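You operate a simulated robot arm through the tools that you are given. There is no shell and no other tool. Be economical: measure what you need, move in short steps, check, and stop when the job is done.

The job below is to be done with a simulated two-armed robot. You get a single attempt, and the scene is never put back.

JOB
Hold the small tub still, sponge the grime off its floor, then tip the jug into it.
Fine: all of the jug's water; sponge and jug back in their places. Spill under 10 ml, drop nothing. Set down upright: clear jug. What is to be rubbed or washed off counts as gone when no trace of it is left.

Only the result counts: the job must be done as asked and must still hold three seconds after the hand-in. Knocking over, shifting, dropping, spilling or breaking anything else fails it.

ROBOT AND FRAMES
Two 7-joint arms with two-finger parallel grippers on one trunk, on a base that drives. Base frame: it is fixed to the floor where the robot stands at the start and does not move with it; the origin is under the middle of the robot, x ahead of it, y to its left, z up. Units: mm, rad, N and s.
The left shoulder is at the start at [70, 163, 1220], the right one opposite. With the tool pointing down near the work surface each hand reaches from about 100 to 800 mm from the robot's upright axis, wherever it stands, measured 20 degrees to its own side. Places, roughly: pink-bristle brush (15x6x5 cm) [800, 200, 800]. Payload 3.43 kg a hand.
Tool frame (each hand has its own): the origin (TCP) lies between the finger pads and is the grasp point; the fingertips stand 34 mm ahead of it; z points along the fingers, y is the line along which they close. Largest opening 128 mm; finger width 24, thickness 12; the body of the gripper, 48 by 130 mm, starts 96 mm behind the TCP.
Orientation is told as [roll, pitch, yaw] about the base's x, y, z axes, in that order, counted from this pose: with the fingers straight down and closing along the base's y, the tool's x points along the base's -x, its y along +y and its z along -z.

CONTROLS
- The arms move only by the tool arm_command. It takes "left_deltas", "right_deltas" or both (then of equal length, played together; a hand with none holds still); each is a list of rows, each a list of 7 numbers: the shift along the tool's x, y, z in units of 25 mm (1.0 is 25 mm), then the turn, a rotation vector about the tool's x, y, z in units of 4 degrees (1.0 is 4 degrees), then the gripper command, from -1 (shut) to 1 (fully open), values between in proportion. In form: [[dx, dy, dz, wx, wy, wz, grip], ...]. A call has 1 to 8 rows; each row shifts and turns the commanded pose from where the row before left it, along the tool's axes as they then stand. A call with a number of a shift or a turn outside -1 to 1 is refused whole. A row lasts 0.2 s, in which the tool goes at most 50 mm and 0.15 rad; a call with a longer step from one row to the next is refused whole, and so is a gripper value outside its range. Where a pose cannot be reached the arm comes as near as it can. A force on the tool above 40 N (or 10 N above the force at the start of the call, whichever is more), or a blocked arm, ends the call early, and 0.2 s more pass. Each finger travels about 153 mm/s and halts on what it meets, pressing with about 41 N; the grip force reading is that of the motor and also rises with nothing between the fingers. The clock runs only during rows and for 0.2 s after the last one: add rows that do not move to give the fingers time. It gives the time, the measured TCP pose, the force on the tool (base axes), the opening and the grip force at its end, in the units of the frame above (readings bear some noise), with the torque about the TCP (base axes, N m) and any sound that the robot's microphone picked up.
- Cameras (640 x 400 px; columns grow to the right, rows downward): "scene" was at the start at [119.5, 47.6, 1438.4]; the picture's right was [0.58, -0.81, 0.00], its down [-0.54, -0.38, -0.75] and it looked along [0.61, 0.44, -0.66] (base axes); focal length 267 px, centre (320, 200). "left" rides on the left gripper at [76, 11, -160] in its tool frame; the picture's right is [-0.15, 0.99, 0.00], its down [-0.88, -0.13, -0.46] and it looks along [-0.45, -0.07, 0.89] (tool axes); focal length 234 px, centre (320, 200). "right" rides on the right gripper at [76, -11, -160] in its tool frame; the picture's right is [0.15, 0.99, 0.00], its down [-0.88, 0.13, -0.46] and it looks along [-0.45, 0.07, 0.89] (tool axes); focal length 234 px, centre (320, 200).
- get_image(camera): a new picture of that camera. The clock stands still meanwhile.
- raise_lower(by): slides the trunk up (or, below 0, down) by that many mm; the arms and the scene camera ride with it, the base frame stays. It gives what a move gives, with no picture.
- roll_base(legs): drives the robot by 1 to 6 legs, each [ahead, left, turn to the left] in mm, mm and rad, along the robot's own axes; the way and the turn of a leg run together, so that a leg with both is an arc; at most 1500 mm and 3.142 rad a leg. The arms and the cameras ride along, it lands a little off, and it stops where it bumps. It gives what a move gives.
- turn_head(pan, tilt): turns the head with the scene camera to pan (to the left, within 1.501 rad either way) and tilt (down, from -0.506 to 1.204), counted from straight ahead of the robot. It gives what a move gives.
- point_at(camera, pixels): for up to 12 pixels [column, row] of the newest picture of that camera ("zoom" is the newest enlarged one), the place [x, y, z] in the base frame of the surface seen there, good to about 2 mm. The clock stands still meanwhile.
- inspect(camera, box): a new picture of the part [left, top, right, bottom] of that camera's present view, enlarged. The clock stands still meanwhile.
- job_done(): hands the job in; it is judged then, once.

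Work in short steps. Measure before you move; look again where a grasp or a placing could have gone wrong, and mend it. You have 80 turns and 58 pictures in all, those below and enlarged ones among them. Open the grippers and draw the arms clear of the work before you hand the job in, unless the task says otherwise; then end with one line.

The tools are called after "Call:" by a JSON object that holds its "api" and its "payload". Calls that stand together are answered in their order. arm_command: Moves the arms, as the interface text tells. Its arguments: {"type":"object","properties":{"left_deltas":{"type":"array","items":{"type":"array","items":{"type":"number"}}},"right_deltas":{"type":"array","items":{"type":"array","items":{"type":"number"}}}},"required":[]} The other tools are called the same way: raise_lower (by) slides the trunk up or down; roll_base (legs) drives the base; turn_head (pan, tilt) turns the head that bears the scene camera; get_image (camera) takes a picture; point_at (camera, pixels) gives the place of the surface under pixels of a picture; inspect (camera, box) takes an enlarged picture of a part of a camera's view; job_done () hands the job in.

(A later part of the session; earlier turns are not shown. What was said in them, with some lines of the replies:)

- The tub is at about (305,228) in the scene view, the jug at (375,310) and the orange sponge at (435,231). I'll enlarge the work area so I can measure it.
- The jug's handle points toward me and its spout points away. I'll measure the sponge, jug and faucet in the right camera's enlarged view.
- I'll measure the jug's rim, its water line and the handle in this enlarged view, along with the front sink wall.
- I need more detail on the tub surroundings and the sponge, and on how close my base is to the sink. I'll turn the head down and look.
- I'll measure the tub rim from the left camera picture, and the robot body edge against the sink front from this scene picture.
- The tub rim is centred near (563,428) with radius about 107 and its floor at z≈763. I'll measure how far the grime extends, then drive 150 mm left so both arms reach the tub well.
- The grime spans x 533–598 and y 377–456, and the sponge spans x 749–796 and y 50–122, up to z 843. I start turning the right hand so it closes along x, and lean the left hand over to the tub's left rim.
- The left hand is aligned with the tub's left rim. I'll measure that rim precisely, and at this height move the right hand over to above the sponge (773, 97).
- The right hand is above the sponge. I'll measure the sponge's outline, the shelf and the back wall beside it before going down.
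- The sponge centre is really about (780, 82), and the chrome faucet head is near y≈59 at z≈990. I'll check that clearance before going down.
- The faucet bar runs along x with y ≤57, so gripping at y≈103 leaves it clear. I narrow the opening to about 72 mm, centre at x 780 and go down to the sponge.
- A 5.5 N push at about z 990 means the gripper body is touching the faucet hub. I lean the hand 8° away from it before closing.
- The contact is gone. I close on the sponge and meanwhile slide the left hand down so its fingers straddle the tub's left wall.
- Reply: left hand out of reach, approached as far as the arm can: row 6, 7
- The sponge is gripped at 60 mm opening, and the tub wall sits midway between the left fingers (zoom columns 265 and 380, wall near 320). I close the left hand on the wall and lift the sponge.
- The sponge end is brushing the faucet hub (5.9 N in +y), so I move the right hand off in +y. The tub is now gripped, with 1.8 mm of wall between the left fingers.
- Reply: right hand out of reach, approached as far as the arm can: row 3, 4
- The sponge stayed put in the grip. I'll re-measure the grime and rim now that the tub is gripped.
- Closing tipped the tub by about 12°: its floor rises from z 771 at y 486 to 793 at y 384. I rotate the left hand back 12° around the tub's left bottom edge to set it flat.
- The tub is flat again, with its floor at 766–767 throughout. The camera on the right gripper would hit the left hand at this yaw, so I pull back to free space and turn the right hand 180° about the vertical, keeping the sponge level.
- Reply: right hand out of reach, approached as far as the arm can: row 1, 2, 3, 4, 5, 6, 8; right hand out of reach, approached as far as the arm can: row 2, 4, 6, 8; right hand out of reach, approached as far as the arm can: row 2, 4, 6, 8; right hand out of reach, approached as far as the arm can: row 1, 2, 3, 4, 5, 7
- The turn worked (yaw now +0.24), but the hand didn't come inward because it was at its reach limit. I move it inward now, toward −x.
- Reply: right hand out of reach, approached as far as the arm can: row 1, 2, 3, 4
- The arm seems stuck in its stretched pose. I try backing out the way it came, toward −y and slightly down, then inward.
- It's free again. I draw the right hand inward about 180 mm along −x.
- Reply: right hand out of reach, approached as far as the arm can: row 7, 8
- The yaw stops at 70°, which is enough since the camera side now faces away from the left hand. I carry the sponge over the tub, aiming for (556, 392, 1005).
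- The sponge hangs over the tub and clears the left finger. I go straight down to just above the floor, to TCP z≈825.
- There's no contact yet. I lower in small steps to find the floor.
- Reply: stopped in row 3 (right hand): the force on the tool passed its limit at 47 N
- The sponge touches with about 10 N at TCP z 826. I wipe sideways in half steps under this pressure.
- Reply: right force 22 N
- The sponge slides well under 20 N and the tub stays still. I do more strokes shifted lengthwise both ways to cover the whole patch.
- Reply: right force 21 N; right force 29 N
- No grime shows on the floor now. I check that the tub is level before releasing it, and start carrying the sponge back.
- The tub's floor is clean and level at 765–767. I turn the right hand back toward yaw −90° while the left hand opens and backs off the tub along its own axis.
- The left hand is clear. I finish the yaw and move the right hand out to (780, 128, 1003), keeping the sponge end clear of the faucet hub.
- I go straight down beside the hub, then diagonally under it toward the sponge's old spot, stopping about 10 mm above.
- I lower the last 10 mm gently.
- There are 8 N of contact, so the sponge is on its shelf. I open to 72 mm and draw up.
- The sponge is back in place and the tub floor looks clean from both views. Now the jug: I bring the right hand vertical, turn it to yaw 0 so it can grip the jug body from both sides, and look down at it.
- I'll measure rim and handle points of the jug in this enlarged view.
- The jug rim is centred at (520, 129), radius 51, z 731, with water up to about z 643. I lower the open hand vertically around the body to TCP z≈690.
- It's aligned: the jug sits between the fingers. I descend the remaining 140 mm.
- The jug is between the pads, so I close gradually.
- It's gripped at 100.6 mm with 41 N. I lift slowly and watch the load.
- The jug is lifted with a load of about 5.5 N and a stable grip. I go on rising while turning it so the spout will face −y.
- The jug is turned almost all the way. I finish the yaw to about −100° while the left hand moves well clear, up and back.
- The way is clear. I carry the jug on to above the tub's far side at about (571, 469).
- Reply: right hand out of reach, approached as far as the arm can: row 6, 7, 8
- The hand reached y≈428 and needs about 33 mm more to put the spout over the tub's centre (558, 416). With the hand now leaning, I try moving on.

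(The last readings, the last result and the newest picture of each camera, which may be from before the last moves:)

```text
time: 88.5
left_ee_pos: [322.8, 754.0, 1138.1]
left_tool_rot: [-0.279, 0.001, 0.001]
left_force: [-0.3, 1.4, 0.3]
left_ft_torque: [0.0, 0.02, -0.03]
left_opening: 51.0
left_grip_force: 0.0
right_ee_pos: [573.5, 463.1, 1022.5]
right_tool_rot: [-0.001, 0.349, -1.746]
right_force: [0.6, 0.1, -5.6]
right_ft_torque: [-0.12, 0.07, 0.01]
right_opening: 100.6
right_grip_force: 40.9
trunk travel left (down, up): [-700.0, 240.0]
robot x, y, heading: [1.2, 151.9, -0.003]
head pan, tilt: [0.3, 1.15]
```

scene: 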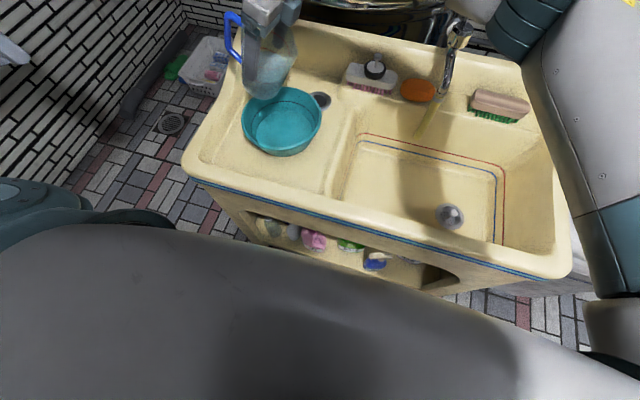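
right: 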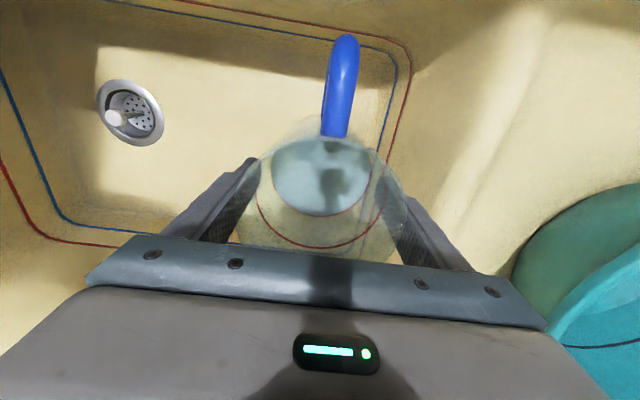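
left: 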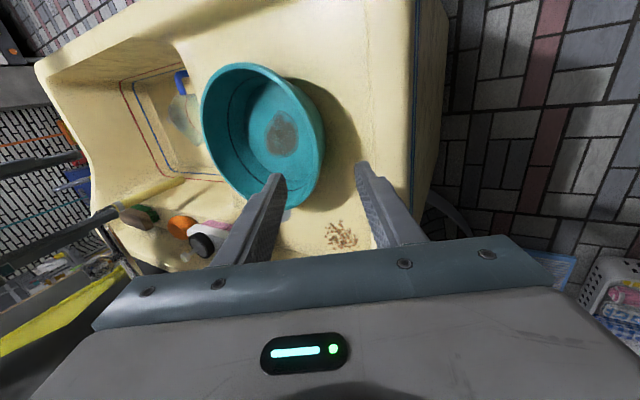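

It reached (573, 463). I tilt to about 44° while lowering to z≈955, which is still short of pouring.

Call:
{"api": "arm_command", "payload": {"right_deltas": [[-0.2, -0.04, 0.42, 0, 1, 0, -1], [-0.2, -0.04, 0.42, 0, 1, 0, -1], [-0.25, -0.04, 0.4, 0, 1, 0, -1], [-0.25, -0.04, 0.4, 0, 1, 0, -1], [-0.28, -0.04, 0.36, 0, 1, 0, -1], [-0.3, -0.04, 0.36, 0, 1, 0, -1], [0, 0, 0, 0, 0, 0, -1]]}}

Call:
{"api": "inspect", "payload": {"camera": "scene", "box": [180, 0, 380, 170]}}

```text
time: 90.1
left_ee_pos: [323.1, 755.4, 1137.7]
left_tool_rot: [-0.28, -0.001, 0.001]
left_force: [-0.4, -0.5, -1.0]
left_ft_torque: [-0.02, 0.0, -0.02]
left_opening: 51.0
left_grip_force: 0.2
right_ee_pos: [565.6, 462.5, 954.3]
right_tool_rot: [0.003, 0.768, -1.743]
right_force: [0.3, 0.2, -5.5]
right_ft_torque: [-0.26, 0.04, 0.04]
right_opening: 100.7
right_grip_force: 41.0
trunk travel left (down, up): [-700.0, 240.0]
robot x, y, heading: [-0.0, 147.1, -0.001]
head pan, tilt: [0.3, 1.15]
```

```text
2.35 times, centred on (280, 85) of scene
```

zoom: 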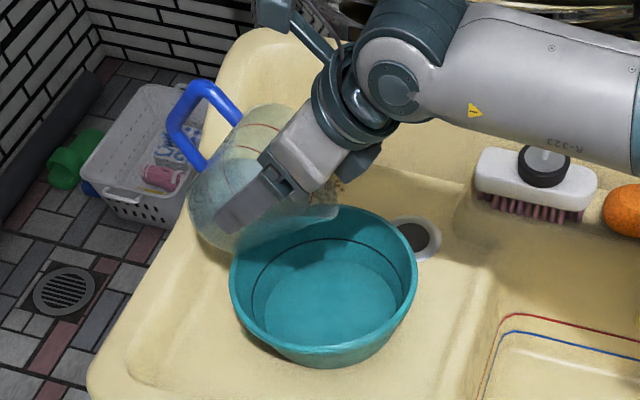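

The spout tip sits over the tub at about (553, 389, 939). I tilt slowly into the pour, to about 64°.

Call:
{"api": "arm_command", "payload": {"right_deltas": [[0, 0, 0, 0, 0.8, 0, -1], [0, 0, 0, 0, 0.8, 0, -1], [0, 0, 0, 0, 0.7, 0, -1], [0, 0, 0, 0, 0.6, 0, -1], [0, 0, 0, 0, 0.6, 0, -1], [0, 0, 0, 0, 0.6, 0, -1], [0, 0, 0, 0, 0.6, 0, -1], [0, 0, 0, 0, 0.4, 0, -1]]}}

Call:
{"api": "inspect", "payload": {"camera": "scene", "box": [180, 0, 380, 170]}}

```text
time: 91.9
left_ee_pos: [323.3, 754.4, 1137.1]
left_tool_rot: [-0.278, 0.0, 0.003]
left_force: [0.7, 0.8, -0.9]
left_ft_torque: [0.01, -0.01, -0.02]
left_opening: 51.2
left_grip_force: 0.1
right_ee_pos: [566.1, 462.5, 953.4]
right_tool_rot: [0.002, 1.123, -1.743]
right_force: [0.9, -0.2, -4.7]
right_ft_torque: [-0.27, 0.07, -0.01]
right_opening: 100.5
right_grip_force: 40.8
trunk travel left (down, up): [-700.0, 240.0]
robot x, y, heading: [-0.4, 151.4, -0.003]
head pan, tilt: [0.3, 1.15]
```

```text
2.35 times, centred on (280, 85) of scene
```

zoom: 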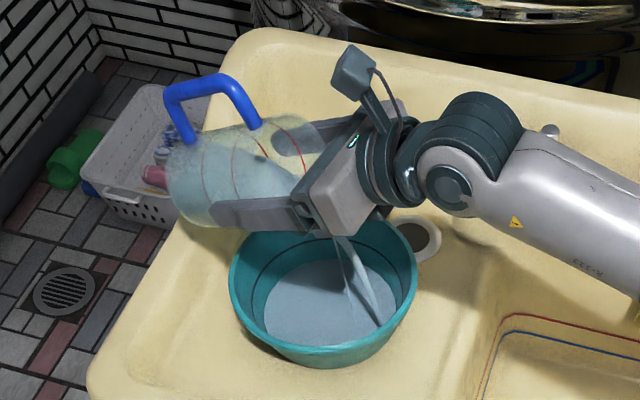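

Water is flowing into the tub, landing toward its right half. I shift the jug 15 mm further left for margin and let it run at this tilt.

Call:
{"api": "arm_command", "payload": {"right_deltas": [[0.13, 0, 0.27, 0, 0, 0, -1], [0.13, 0, 0.27, 0, 0, 0, -1], [0, 0, 0, 0, 0, 0, -1], [0, 0, 0, 0, 0.3, 0, -1], [0, 0, 0, 0, 0.3, 0, -1], [0, 0, 0, 0, 0.4, 0, -1], [0, 0, 0, 0, 0.4, 0, -1], [0, 0, 0, 0, 0.4, 0, -1]]}}

Call:
{"api": "inspect", "payload": {"camera": "scene", "box": [180, 0, 380, 170]}}

```text
time: 93.7
left_ee_pos: [323.5, 755.1, 1137.4]
left_tool_rot: [-0.278, 0.0, 0.0]
left_force: [0.9, -0.2, 0.1]
left_ft_torque: [-0.01, -0.02, 0.02]
left_opening: 51.1
left_grip_force: 0.0
right_ee_pos: [569.7, 476.9, 953.9]
right_tool_rot: [0.003, 1.25, -1.743]
right_force: [0.5, 1.0, -3.4]
right_ft_torque: [-0.26, 0.04, -0.02]
right_opening: 100.5
right_grip_force: 40.5
trunk travel left (down, up): [-700.0, 240.0]
robot x, y, heading: [-1.9, 149.1, -0.003]
head pan, tilt: [0.3, 1.15]
```

```text
2.35 times, centred on (280, 85) of scene
```

zoom: 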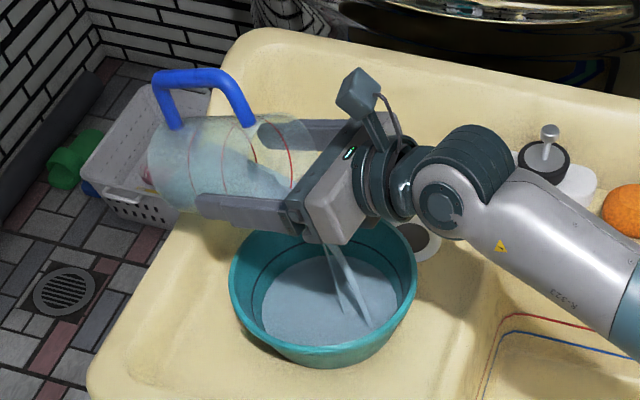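

The stream stays inside the tub. I tilt on slowly towards 90° and beyond.

Call:
{"api": "arm_command", "payload": {"right_deltas": [[0, 0, 0, 0, 0.4, 0, -1], [0, 0, 0, 0, 0.4, 0, -1], [0, 0, 0, 0, 0.5, 0, -1], [0, 0, 0, 0, 0.5, 0, -1], [0, 0, 0, 0, 0.5, 0, -1], [0, 0, 0, 0, 0.5, 0, -1], [0, 0, 0, 0, 0.5, 0, -1], [0, 0, 0, 0, 0.5, 0, -1]]}}

Call:
{"api": "arm_command", "payload": {"right_deltas": [[0, 0, 0, 0, 0.5, 0, -1], [0, 0, 0, 0, 0.5, 0, -1], [0, 0, 0, 0, 0.5, 0, -1], [0, 0, 0, 0, 0.5, 0, -1], [0, 0, 0, 0, 0.5, 0, -1], [0, 0, 0, 0, 0.5, 0, -1], [0, 0, 0, 0, 0.5, 0, -1], [0, 0, 0, 0, 0.5, 0, -1]]}}

Call:
{"api": "inspect", "payload": {"camera": "scene", "box": [180, 0, 380, 170]}}

```text
time: 95.5
left_ee_pos: [322.3, 753.7, 1136.8]
left_tool_rot: [-0.276, 0.0, 0.001]
left_force: [0.3, -0.2, 0.6]
left_ft_torque: [0.02, 0.0, 0.02]
left_opening: 51.1
left_grip_force: 0.0
right_ee_pos: [569.1, 476.5, 953.3]
right_tool_rot: [0.016, 1.516, -1.729]
right_force: [0.5, -1.0, -1.1]
right_ft_torque: [-0.07, -0.02, -0.02]
right_opening: 100.3
right_grip_force: 41.2
trunk travel left (down, up): [-700.0, 240.0]
robot x, y, heading: [-1.3, 151.0, -0.004]
head pan, tilt: [0.3, 1.15]
```

```text
time: 97.3
left_ee_pos: [324.1, 754.3, 1136.3]
left_tool_rot: [-0.276, -0.001, 0.001]
left_force: [0.0, 0.1, -0.3]
left_ft_torque: [0.02, -0.01, 0.0]
left_opening: 51.3
left_grip_force: 0.1
right_ee_pos: [568.4, 477.3, 953.1]
right_tool_rot: [3.136, 1.347, 1.389]
right_force: [0.5, 0.3, -0.7]
right_ft_torque: [-0.06, 0.03, 0.02]
right_opening: 100.1
right_grip_force: 40.7
trunk travel left (down, up): [-700.0, 240.0]
robot x, y, heading: [-4.1, 148.4, -0.003]
head pan, tilt: [0.3, 1.15]
```

```text
2.35 times, centred on (280, 85) of scene
```

zoom: 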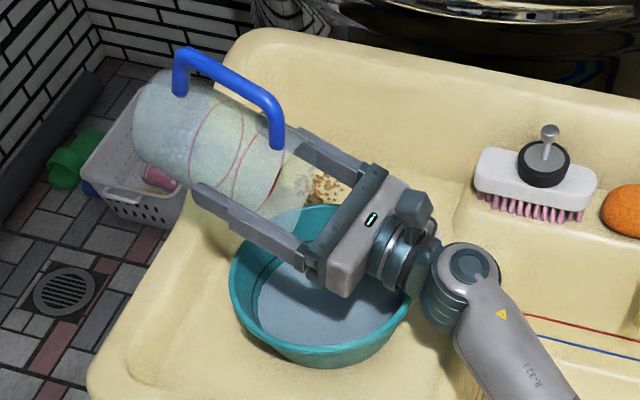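

The jug looks empty, with the load down to about 0.8 N. I tilt a little more and hold so the last drops run out, then look closely.

Call:
{"api": "arm_command", "payload": {"right_deltas": [[0, 0, 0, 0, 0.6, 0, -1], [0, 0, 0, 0, 0.6, 0, -1], [0, 0, 0, 0, 0.6, 0, -1], [0, 0, 0, 0, 0, 0, -1], [0, 0, 0, 0, 0, 0, -1], [0, 0, 0, 0, 0, 0, -1], [0, 0, 0, 0, 0, 0, -1], [0, 0, 0, 0, 0, 0, -1]]}}

Call:
{"api": "inspect", "payload": {"camera": "scene", "box": [210, 0, 350, 110]}}

```text
time: 99.1
left_ee_pos: [316.4, 754.0, 1139.6]
left_tool_rot: [-0.276, -0.006, 0.0]
left_force: [-0.2, 0.5, 0.4]
left_ft_torque: [0.01, 0.01, -0.03]
left_opening: 51.3
left_grip_force: 0.1
right_ee_pos: [578.7, 463.1, 962.6]
right_tool_rot: [3.013, 1.23, 1.262]
right_force: [0.4, 0.6, -0.6]
right_ft_torque: [0.02, 0.05, 0.0]
right_opening: 100.2
right_grip_force: 40.8
trunk travel left (down, up): [-700.0, 240.0]
robot x, y, heading: [-1.3, 148.7, 0.002]
head pan, tilt: [0.3, 1.15]
```

```text
3.64 times, centred on (280, 55) of scene
```

zoom: 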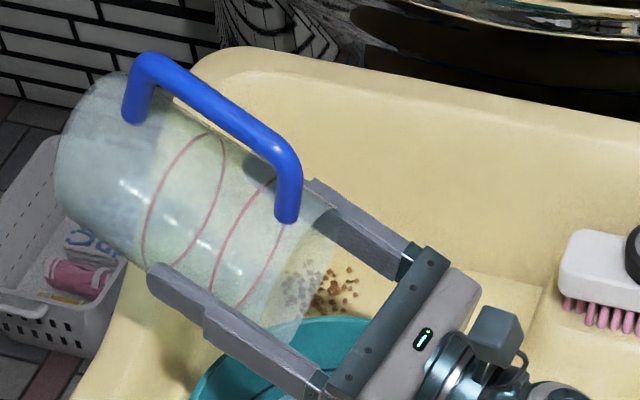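

The jug is drained. The last step pushed the arm near a limit (slight pose drift), so I tilt back the same way over the tub.

Call:
{"api": "arm_command", "payload": {"right_deltas": [[0, 0, 0, 0, -0.6, 0, -1], [0, 0, 0, 0, -0.6, 0, -1], [0, 0, 0, 0, -0.6, 0, -1], [0, 0, 0, 0, -0.8, 0, -1], [0, 0, 0, 0, -0.9, 0, -1], [0, 0, 0, 0, -0.9, 0, -1], [0, 0, 0, 0, -0.9, 0, -1], [0, 0, 0, 0, -0.9, 0, -1]]}}

```text
time: 100.9
left_ee_pos: [323.2, 753.8, 1137.7]
left_tool_rot: [-0.278, 0.003, 0.002]
left_force: [0.4, -0.7, -0.6]
left_ft_torque: [0.03, -0.01, 0.0]
left_opening: 50.8
left_grip_force: 0.0
right_ee_pos: [569.5, 478.0, 953.7]
right_tool_rot: [0.017, 1.51, -1.732]
right_force: [-0.1, 0.1, -1.0]
right_ft_torque: [-0.04, 0.0, -0.03]
right_opening: 100.4
right_grip_force: 40.4
trunk travel left (down, up): [-700.0, 240.0]
robot x, y, heading: [-0.5, 149.5, -0.004]
head pan, tilt: [0.3, 1.15]
```

The pose is consistent again. I bring the jug upright while rising, and drift back to where the vertical pose is reachable.

Call:
{"api": "arm_command", "payload": {"right_deltas": [[0.33, 0, -0.05, 0, -0.95, 0, -1], [0.33, 0, -0.08, 0, -0.95, 0, -1], [0.33, 0, -0.1, 0, -0.95, 0, -1], [0.33, 0, -0.12, 0, -0.95, 0, -1], [0.32, 0, -0.15, 0, -0.95, 0, -1], [0.3, 0, -0.17, 0, -0.95, 0, -1], [0.28, 0, -0.2, 0, -0.95, 0, -1], [0.25, 0, -0.2, 0, -0.95, 0, -1]]}}

Call:
{"api": "arm_command", "payload": {"right_deltas": [[-0.2, 0, -0.3, 0, -0.9, 0, -1], [-0.2, 0, -0.3, 0, -0.9, 0, -1], [-0.25, 0, -0.3, 0, -0.9, 0, -1], [-0.25, 0, -0.25, 0, -0.9, 0, -1], [-0.3, 0, -0.2, 0, -0.9, 0, -1], [-0.4, 0, -0.2, 0, -0.9, 0, -1], [-0.4, 0, -0.15, 0, -0.9, 0, -1], [-0.4, 0, -0.1, 0, -0.9, 0, -1]]}}

Call:
{"api": "get_image", "payload": {"camera": "scene"}}

```text
time: 102.7
left_ee_pos: [323.1, 754.4, 1137.7]
left_tool_rot: [-0.278, 0.002, 0.0]
left_force: [-0.2, -0.2, 0.8]
left_ft_torque: [-0.01, 0.0, 0.0]
left_opening: 51.0
left_grip_force: 0.0
right_ee_pos: [565.7, 470.1, 1014.6]
right_tool_rot: [-0.001, 1.005, -1.738]
right_force: [0.6, -0.3, -1.2]
right_ft_torque: [-0.04, 0.05, 0.0]
right_opening: 100.1
right_grip_force: 41.0
right hand out of reach, approached as far as the arm can: row 1
trunk travel left (down, up): [-700.0, 240.0]
robot x, y, heading: [-0.4, 152.7, 0.0]
head pan, tilt: [0.3, 1.15]
```

```text
time: 104.5
left_ee_pos: [322.8, 753.8, 1137.3]
left_tool_rot: [-0.276, -0.001, 0.001]
left_force: [-0.5, -0.4, 0.1]
left_ft_torque: [0.01, 0.01, 0.0]
left_opening: 51.1
left_grip_force: 0.0
right_ee_pos: [553.4, 394.0, 1005.8]
right_tool_rot: [0.0, 0.503, -1.738]
right_force: [-0.4, -0.1, -1.2]
right_ft_torque: [-0.05, 0.01, 0.0]
right_opening: 100.2
right_grip_force: 41.0
trunk travel left (down, up): [-700.0, 240.0]
robot x, y, heading: [1.9, 153.5, -0.005]
head pan, tilt: [0.3, 1.15]
```

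```text
10 pictures are left
```

scene: 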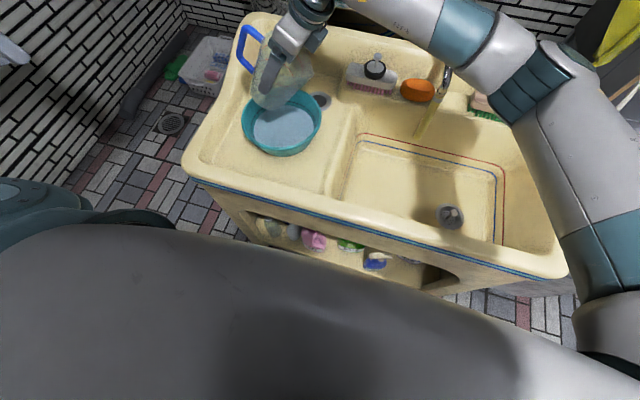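

The water is in the tub and nothing shows on the drainboard. I finish setting the jug upright and carry it back to above its old spot.

Call:
{"api": "arm_command", "payload": {"right_deltas": [[0, 0, -0.15, 0, -0.9, 0, -1], [0, 0, -0.15, 0, -0.9, 0, -1], [0, 0, -0.15, 0, -0.9, 0, -1], [0, 0, -0.15, 0, -0.9, 0, -1], [0, 0, -0.15, 0, -0.9, 0, -1], [0, 0, -0.15, 0, -0.9, 0, -1], [0, 0, -0.1, 0, -0.9, 0, -1], [0, 0, 0, 0, -0.9, 0, -1]]}}

Call:
{"api": "arm_command", "payload": {"right_deltas": [[-0.89, 0.049, 0, 0, 0, 0, -1], [-0.89, 0.049, 0, 0, 0, 0, -1], [-0.89, 0.049, 0, 0, 0, 0, -1], [-0.89, 0.049, 0, 0, 0, 0, -1], [-0.89, 0.049, 0, 0, 0, 0, -1], [-0.89, 0.049, 0, 0, 0, 0, -1], [-0.89, 0.049, 0, 0, 0, 0, -1], [-0.89, 0.049, 0, 0, 0, 0, -1]]}}

```text
time: 106.3
left_ee_pos: [322.5, 754.6, 1137.0]
left_tool_rot: [-0.277, 0.001, 0.001]
left_force: [0.3, 0.0, -0.2]
left_ft_torque: [-0.03, 0.0, 0.01]
left_opening: 51.2
left_grip_force: 0.1
right_ee_pos: [551.9, 386.6, 1029.5]
right_tool_rot: [0.002, -0.001, -1.739]
right_force: [0.3, 0.4, -1.6]
right_ft_torque: [0.0, 0.0, 0.03]
right_opening: 99.8
right_grip_force: 41.1
trunk travel left (down, up): [-700.0, 240.0]
robot x, y, heading: [0.7, 149.7, 0.001]
head pan, tilt: [0.3, 1.15]
```

```text
time: 108.1
left_ee_pos: [322.4, 752.6, 1137.9]
left_tool_rot: [-0.275, 0.0, 0.001]
left_force: [0.9, 0.1, 0.1]
left_ft_torque: [0.0, 0.0, -0.03]
left_opening: 51.4
left_grip_force: 0.1
right_ee_pos: [531.9, 208.2, 1028.9]
right_tool_rot: [0.001, 0.004, -1.74]
right_force: [-0.1, -1.1, -0.6]
right_ft_torque: [0.04, -0.02, -0.02]
right_opening: 100.2
right_grip_force: 41.0
trunk travel left (down, up): [-700.0, 240.0]
robot x, y, heading: [0.1, 148.2, -0.004]
head pan, tilt: [0.3, 1.15]
```

Upright and level. I move the last 80 mm and turn the jug back to its original heading.

Call:
{"api": "arm_command", "payload": {"right_deltas": [[-0.8, 0.03, 0, 0, 0, 0, -1], [-0.8, 0.03, 0, 0, 0, 0, -1], [-0.8, 0.03, 0, 0, 0, 0, -1], [-0.8, 0.03, 0, 0, 0, 0, -1], [0, 0, 0, 0, 0, -1, -1], [0, 0, 0, 0, 0, -1, -1], [0, 0, 0, 0, 0, -1, -1], [0, 0, 0, 0, 0, -1, -1]]}}

Call:
{"api": "arm_command", "payload": {"right_deltas": [[0, 0, 0, 0, 0, -1, -1], [0, 0, 0, 0, 0, -1, -1], [0, 0, 0, 0, 0, -1, -1], [0, 0, 0, 0, 0, -1, -1], [0, 0, 0, 0, 0, -1, -1], [0, 0, 0, 0, 0, -1, -1], [0, 0, 0, 0, 0, -1, -1], [0, 0, 0, 0, 0, -1, -1]]}}

Call:
{"api": "arm_command", "payload": {"right_deltas": [[0, 0, 0, 0, 0, -1, -1], [0, 0, 0, 0, 0, -1, -1], [0, 0, 0, 0, 0, -1, -1], [0, 0, 0, 0, 0, -1, -1], [0, 0, 0, 0, 0, -1, -1], [0, 0, 0, 0, 0, -1, -1], [0, 0, 0, 0, 0, -1, -1], [0, 0, 0, 0, 0, -1, -1]]}}

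Call:
{"api": "arm_command", "payload": {"right_deltas": [[0, 0, 0, 0, 0, -1, -1], [0, 0, 0, 0, 0, -1, -1], [0, 0, 0, 0, 0, -1, -1], [0, 0, 0, 0, 0, -1, -1], [0, 0, 0, 0, 0, -0.92, -1], [0, 0, 0, 0, 0, 0, -1]]}}

Call:
{"api": "get_image", "payload": {"camera": "right"}}

```text
time: 109.9
left_ee_pos: [323.1, 754.6, 1136.2]
left_tool_rot: [-0.278, 0.001, 0.001]
left_force: [0.4, -0.7, 0.6]
left_ft_torque: [0.02, 0.01, -0.04]
left_opening: 51.2
left_grip_force: 0.0
right_ee_pos: [521.5, 130.3, 1026.7]
right_tool_rot: [-0.001, 0.0, -1.458]
right_force: [-0.5, -0.8, -0.6]
right_ft_torque: [-0.02, -0.02, -0.02]
right_opening: 100.2
right_grip_force: 41.1
trunk travel left (down, up): [-700.0, 240.0]
robot x, y, heading: [-2.0, 152.6, 0.002]
head pan, tilt: [0.3, 1.15]
```

```text
time: 111.7
left_ee_pos: [321.9, 753.2, 1137.7]
left_tool_rot: [-0.277, -0.001, 0.002]
left_force: [0.6, 0.4, -0.3]
left_ft_torque: [0.0, -0.01, 0.01]
left_opening: 51.3
left_grip_force: 0.1
right_ee_pos: [520.4, 130.8, 1029.0]
right_tool_rot: [0.001, 0.002, -0.898]
right_force: [-0.3, -0.6, -0.7]
right_ft_torque: [-0.01, -0.02, -0.03]
right_opening: 100.4
right_grip_force: 41.1
trunk travel left (down, up): [-700.0, 240.0]
robot x, y, heading: [2.8, 150.1, -0.005]
head pan, tilt: [0.3, 1.15]
```

```text
time: 113.5
left_ee_pos: [322.5, 753.5, 1137.4]
left_tool_rot: [-0.274, 0.0, 0.002]
left_force: [0.1, -0.5, -0.1]
left_ft_torque: [0.01, 0.01, 0.02]
left_opening: 51.3
left_grip_force: 0.0
right_ee_pos: [522.0, 128.6, 1028.9]
right_tool_rot: [0.001, 0.0, -0.343]
right_force: [-0.7, -0.1, -0.7]
right_ft_torque: [0.0, 0.03, 0.01]
right_opening: 100.2
right_grip_force: 41.6
trunk travel left (down, up): [-700.0, 240.0]
robot x, y, heading: [-2.2, 149.6, -0.003]
head pan, tilt: [0.3, 1.15]
```

```text
time: 114.9
left_ee_pos: [323.1, 753.8, 1138.0]
left_tool_rot: [-0.274, 0.001, 0.002]
left_force: [-0.3, 0.3, -0.7]
left_ft_torque: [0.03, -0.02, -0.01]
left_opening: 51.2
left_grip_force: 0.0
right_ee_pos: [521.2, 130.7, 1027.2]
right_tool_rot: [0.002, -0.001, 0.001]
right_force: [-0.1, -0.2, -0.6]
right_ft_torque: [-0.02, -0.01, -0.02]
right_opening: 100.3
right_grip_force: 41.2
trunk travel left (down, up): [-700.0, 240.0]
robot x, y, heading: [-2.9, 148.1, -0.002]
head pan, tilt: [0.3, 1.15]
```

```text
9 pictures are left
```

right: 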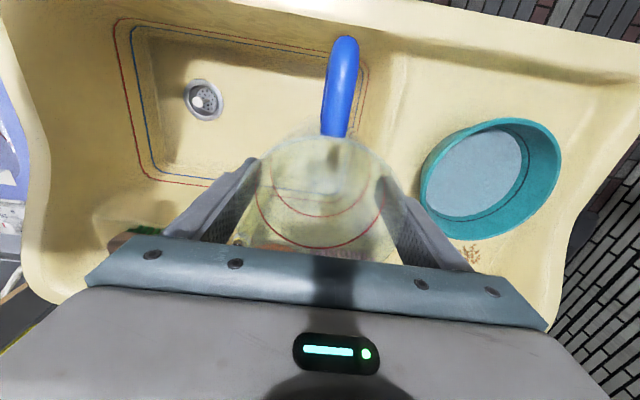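

The jug is empty and sits in the hand just as before. I lower it to about 18 mm above its old resting height.

Call:
{"api": "arm_command", "payload": {"right_deltas": [[0, -0.07, 0.95, 0, 0, 0, -1], [0, 0, 0.95, 0, 0, 0, -1], [0, 0, 0.95, 0, 0, 0, -1], [0, 0, 0.95, 0, 0, 0, -1], [0, 0, 0.95, 0, 0, 0, -1], [0, 0, 0.95, 0, 0, 0, -1], [0, 0, 0.95, 0, 0, 0, -1], [0, 0, 0.95, 0, 0, 0, -1]]}}

Call:
{"api": "arm_command", "payload": {"right_deltas": [[0, 0, 0.85, 0, 0, 0, -1], [0, 0, 0.85, 0, 0, 0, -1], [0, 0, 0.85, 0, 0, 0, -1], [0, 0, 0.85, 0, 0, 0, -1], [0, 0, 0.85, 0, 0, 0, -1], [0, 0, 0.85, 0, 0, 0, -1], [0, 0, 0, 0, 0, 0, -1]]}}

```text
time: 116.7
left_ee_pos: [323.1, 753.2, 1137.8]
left_tool_rot: [-0.276, 0.0, 0.0]
left_force: [-1.7, 0.8, -0.1]
left_ft_torque: [0.0, 0.01, 0.01]
left_opening: 51.3
left_grip_force: 0.0
right_ee_pos: [521.7, 130.3, 838.1]
right_tool_rot: [0.001, 0.0, 0.001]
right_force: [0.2, -0.3, -1.0]
right_ft_torque: [-0.04, -0.01, -0.02]
right_opening: 100.2
right_grip_force: 41.2
trunk travel left (down, up): [-700.0, 240.0]
robot x, y, heading: [-0.2, 152.2, -0.002]
head pan, tilt: [0.3, 1.15]
```

```text
time: 118.3
left_ee_pos: [321.9, 753.4, 1137.7]
left_tool_rot: [-0.276, -0.002, 0.003]
left_force: [0.5, 0.9, 0.8]
left_ft_torque: [0.0, -0.02, -0.04]
left_opening: 51.1
left_grip_force: 0.1
right_ee_pos: [522.3, 129.6, 710.7]
right_tool_rot: [0.0, 0.0, -0.001]
right_force: [0.2, 0.3, -0.5]
right_ft_torque: [-0.04, -0.02, 0.0]
right_opening: 100.2
right_grip_force: 40.6
trunk travel left (down, up): [-700.0, 240.0]
robot x, y, heading: [-1.5, 149.8, -0.002]
head pan, tilt: [0.3, 1.15]
```

Now the last 20 mm in fine steps, watching for contact.

Call:
{"api": "arm_command", "payload": {"right_deltas": [[0, 0, 0.2, 0, 0, 0, -1], [0, 0, 0.2, 0, 0, 0, -1], [0, 0, 0.15, 0, 0, 0, -1], [0, 0, 0.1, 0, 0, 0, -1], [0, 0, 0.08, 0, 0, 0, -1], [0, 0, 0.04, 0, 0, 0, -1], [0, 0, 0, 0, 0, 0, -1]]}}

```text
time: 119.9
left_ee_pos: [322.5, 753.9, 1136.6]
left_tool_rot: [-0.276, 0.001, 0.002]
left_force: [0.4, 0.1, -0.8]
left_ft_torque: [0.01, -0.01, 0.0]
left_opening: 51.0
left_grip_force: 0.1
right_ee_pos: [522.1, 128.8, 691.3]
right_tool_rot: [0.002, -0.002, 0.0]
right_force: [0.1, -0.8, 0.0]
right_ft_torque: [0.03, -0.05, 0.0]
right_opening: 100.2
right_grip_force: 41.2
trunk travel left (down, up): [-700.0, 240.0]
robot x, y, heading: [-1.6, 151.8, -0.003]
head pan, tilt: [0.3, 1.15]
```

The load has just come off, so the jug is about to touch. I press 1–2 mm more to be sure it stands.

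Call:
{"api": "arm_command", "payload": {"right_deltas": [[0, 0, 0.04, 0, 0, 0, -1], [0, 0, 0.04, 0, 0, 0, -1], [0, 0, 0, 0, 0, 0, -1]]}}

```text
time: 120.7
left_ee_pos: [321.5, 753.4, 1138.0]
left_tool_rot: [-0.275, -0.003, 0.002]
left_force: [0.6, 1.3, 0.8]
left_ft_torque: [-0.01, 0.0, -0.01]
left_opening: 51.3
left_grip_force: 0.0
right_ee_pos: [521.9, 129.9, 691.0]
right_tool_rot: [0.001, -0.002, -0.002]
right_force: [-0.9, -2.8, 18.0]
right_ft_torque: [-0.6, 0.67, 0.06]
right_opening: 100.3
right_grip_force: 41.0
trunk travel left (down, up): [-700.0, 240.0]
robot x, y, heading: [-0.6, 147.6, 0.002]
head pan, tilt: [0.3, 1.15]
```

It's firmly down (18 N). I ease off slightly, open gradually and lift away.

Call:
{"api": "arm_command", "payload": {"right_deltas": [[0, 0, -0.05, 0, 0, 0, -1], [0, 0, 0, 0, 0, 0, 0.6], [0, 0, 0, 0, 0, 0, 0.7], [0, 0, 0, 0, 0, 0, 0.85], [0, 0, 0, 0, 0, 0, 1], [0, 0, 0, 0, 0, 0, 1]]}}

Call:
{"api": "get_image", "payload": {"camera": "right"}}

```text
time: 122.1
left_ee_pos: [322.7, 753.7, 1137.9]
left_tool_rot: [-0.275, -0.003, 0.001]
left_force: [0.2, 0.5, -1.1]
left_ft_torque: [0.02, 0.01, 0.0]
left_opening: 51.2
left_grip_force: 0.0
right_ee_pos: [521.7, 128.2, 691.0]
right_tool_rot: [0.002, -0.001, 0.0]
right_force: [-0.3, -0.4, 0.1]
right_ft_torque: [-0.01, -0.01, -0.01]
right_opening: 128.2
right_grip_force: 0.1
trunk travel left (down, up): [-700.0, 240.0]
robot x, y, heading: [-0.2, 148.7, -0.006]
head pan, tilt: [0.3, 1.15]
```

```text
8 pictures are left
```

right: 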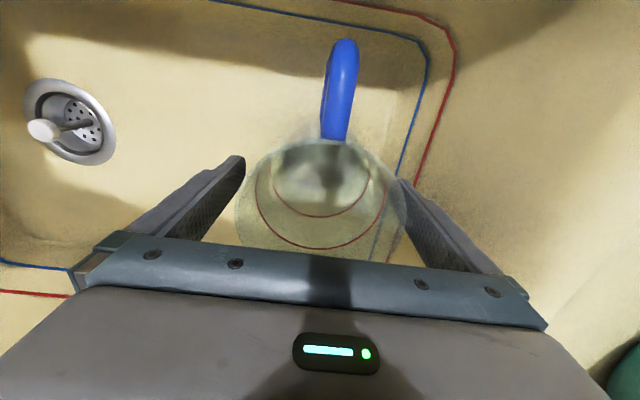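

The jug stands upright in its old place and both fingers are free. I raise the right hand straight up.

Call:
{"api": "arm_command", "payload": {"right_deltas": [[0, 0, -0.4, 0, 0, 0, 1], [0, 0, -0.9, 0, 0, 0, 1], [0, 0, -1, 0, 0, 0, 1], [0, 0, -1, 0, 0, 0, 1], [0, 0, -1, 0, 0, 0, 1], [0, 0, -1, 0, 0, 0, 1], [0, 0, -1, 0, 0, 0, 1], [0, 0, -1, 0, 0, 0, 1]]}}

Call:
{"api": "arm_command", "payload": {"right_deltas": [[0, 0, -1, 0, 0, 0, 1], [0, 0, -1, 0, 0, 0, 1], [0, 0, -1, 0, 0, 0, 1], [0, 0, -1, 0, 0, 0, 1], [0, 0, -1, 0, 0, 0, 1], [0, 0, -1, 0, 0, 0, 1], [0, -1, -1, 0, 0, 0, 1], [0, -1, -1, 0, 0, 0, 1]]}}

Call:
{"api": "inspect", "payload": {"camera": "scene", "box": [200, 30, 520, 230]}}

Call:
{"api": "get_image", "payload": {"camera": "right"}}

```text
time: 123.9
left_ee_pos: [322.2, 753.3, 1137.2]
left_tool_rot: [-0.275, -0.001, 0.001]
left_force: [0.0, 0.2, 0.0]
left_ft_torque: [0.02, 0.0, 0.0]
left_opening: 51.1
left_grip_force: 0.0
right_ee_pos: [520.8, 127.7, 874.0]
right_tool_rot: [0.004, 0.0, 0.0]
right_force: [0.6, 0.3, 0.2]
right_ft_torque: [0.0, 0.03, 0.01]
right_opening: 128.1
right_grip_force: 0.1
trunk travel left (down, up): [-700.0, 240.0]
robot x, y, heading: [2.2, 151.8, -0.0]
head pan, tilt: [0.3, 1.15]
```

```text
time: 125.7
left_ee_pos: [322.9, 752.2, 1138.8]
left_tool_rot: [-0.274, 0.0, 0.004]
left_force: [-0.5, 0.2, 0.1]
left_ft_torque: [0.01, -0.01, 0.0]
left_opening: 51.2
left_grip_force: 0.1
right_ee_pos: [520.6, 78.0, 1073.3]
right_tool_rot: [0.002, -0.002, 0.0]
right_force: [-0.5, -0.5, 0.4]
right_ft_torque: [0.04, 0.0, 0.01]
right_opening: 128.1
right_grip_force: 0.1
trunk travel left (down, up): [-700.0, 240.0]
robot x, y, heading: [-2.0, 153.7, -0.003]
head pan, tilt: [0.3, 1.15]
```

```text
2.00 times, centred on (360, 130) of scene
```

zoom: 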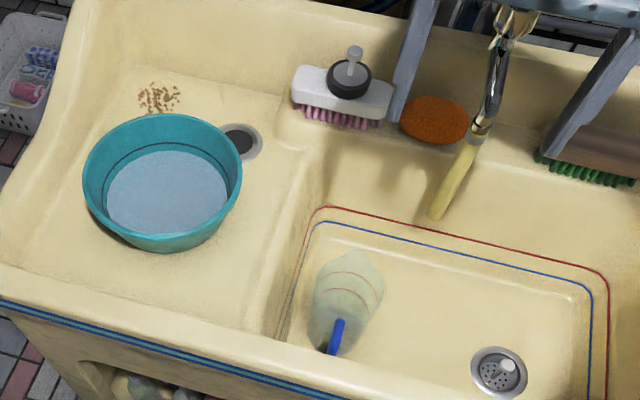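

```text
6 pictures are left
```

right: 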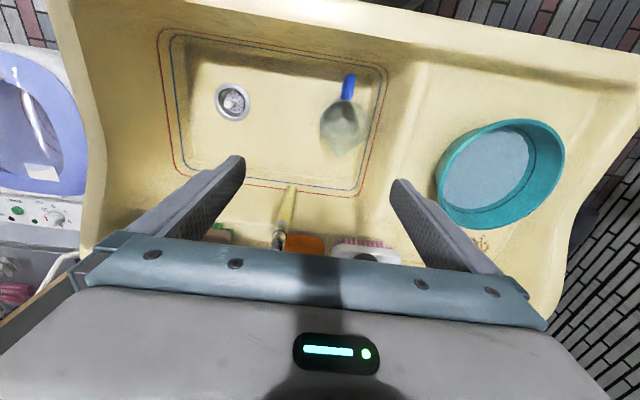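

The tub holds the water, the jug stands in its old spot empty, and the brushes are undisturbed. I verify where the sponge lies.

Call:
{"api": "point_at", "payload": {"camera": "zoom", "pixels": [[403, 118], [467, 122], [435, 98], [435, 140], [435, 115], [340, 325], [384, 118], [350, 80]]}}

Call:
{"api": "arm_command", "payload": {"left_deltas": [[0, 0, 0, 0, 0, 0, 0.5], [0, 0, 0, 0, 0, 0, 1], [0, 0, 0, 0, 0, 0, 1]]}}

```text
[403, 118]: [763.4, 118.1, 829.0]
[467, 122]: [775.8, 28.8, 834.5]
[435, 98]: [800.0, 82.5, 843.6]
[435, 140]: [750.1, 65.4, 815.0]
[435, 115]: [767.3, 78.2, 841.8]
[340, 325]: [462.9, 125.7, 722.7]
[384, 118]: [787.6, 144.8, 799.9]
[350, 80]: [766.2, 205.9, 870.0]
```

```text
time: 126.5
left_ee_pos: [322.4, 754.5, 1135.8]
left_tool_rot: [-0.276, 0.0, 0.002]
left_force: [-0.4, 0.1, 0.6]
left_ft_torque: [0.01, -0.02, 0.02]
left_opening: 128.0
left_grip_force: 0.0
right_ee_pos: [521.4, 78.4, 1073.0]
right_tool_rot: [0.001, 0.002, -0.001]
right_force: [-0.2, -0.9, -0.4]
right_ft_torque: [0.03, -0.01, -0.03]
right_opening: 127.9
right_grip_force: 0.1
trunk travel left (down, up): [-700.0, 240.0]
robot x, y, heading: [0.5, 147.4, 0.001]
head pan, tilt: [0.3, 1.15]
```

The sponge is back within a few mm of its first place and the jug stands where it was. Both hands are open and clear, so I hand in.

Call:
{"api": "job_done", "payload": {}}

```text
The job is handed in.
```

I held the tub, sponged its floor clean, and poured the jug's water into it. I saw no spill. The sponge (within about 6 mm) and the upright, empty jug are back in their places.
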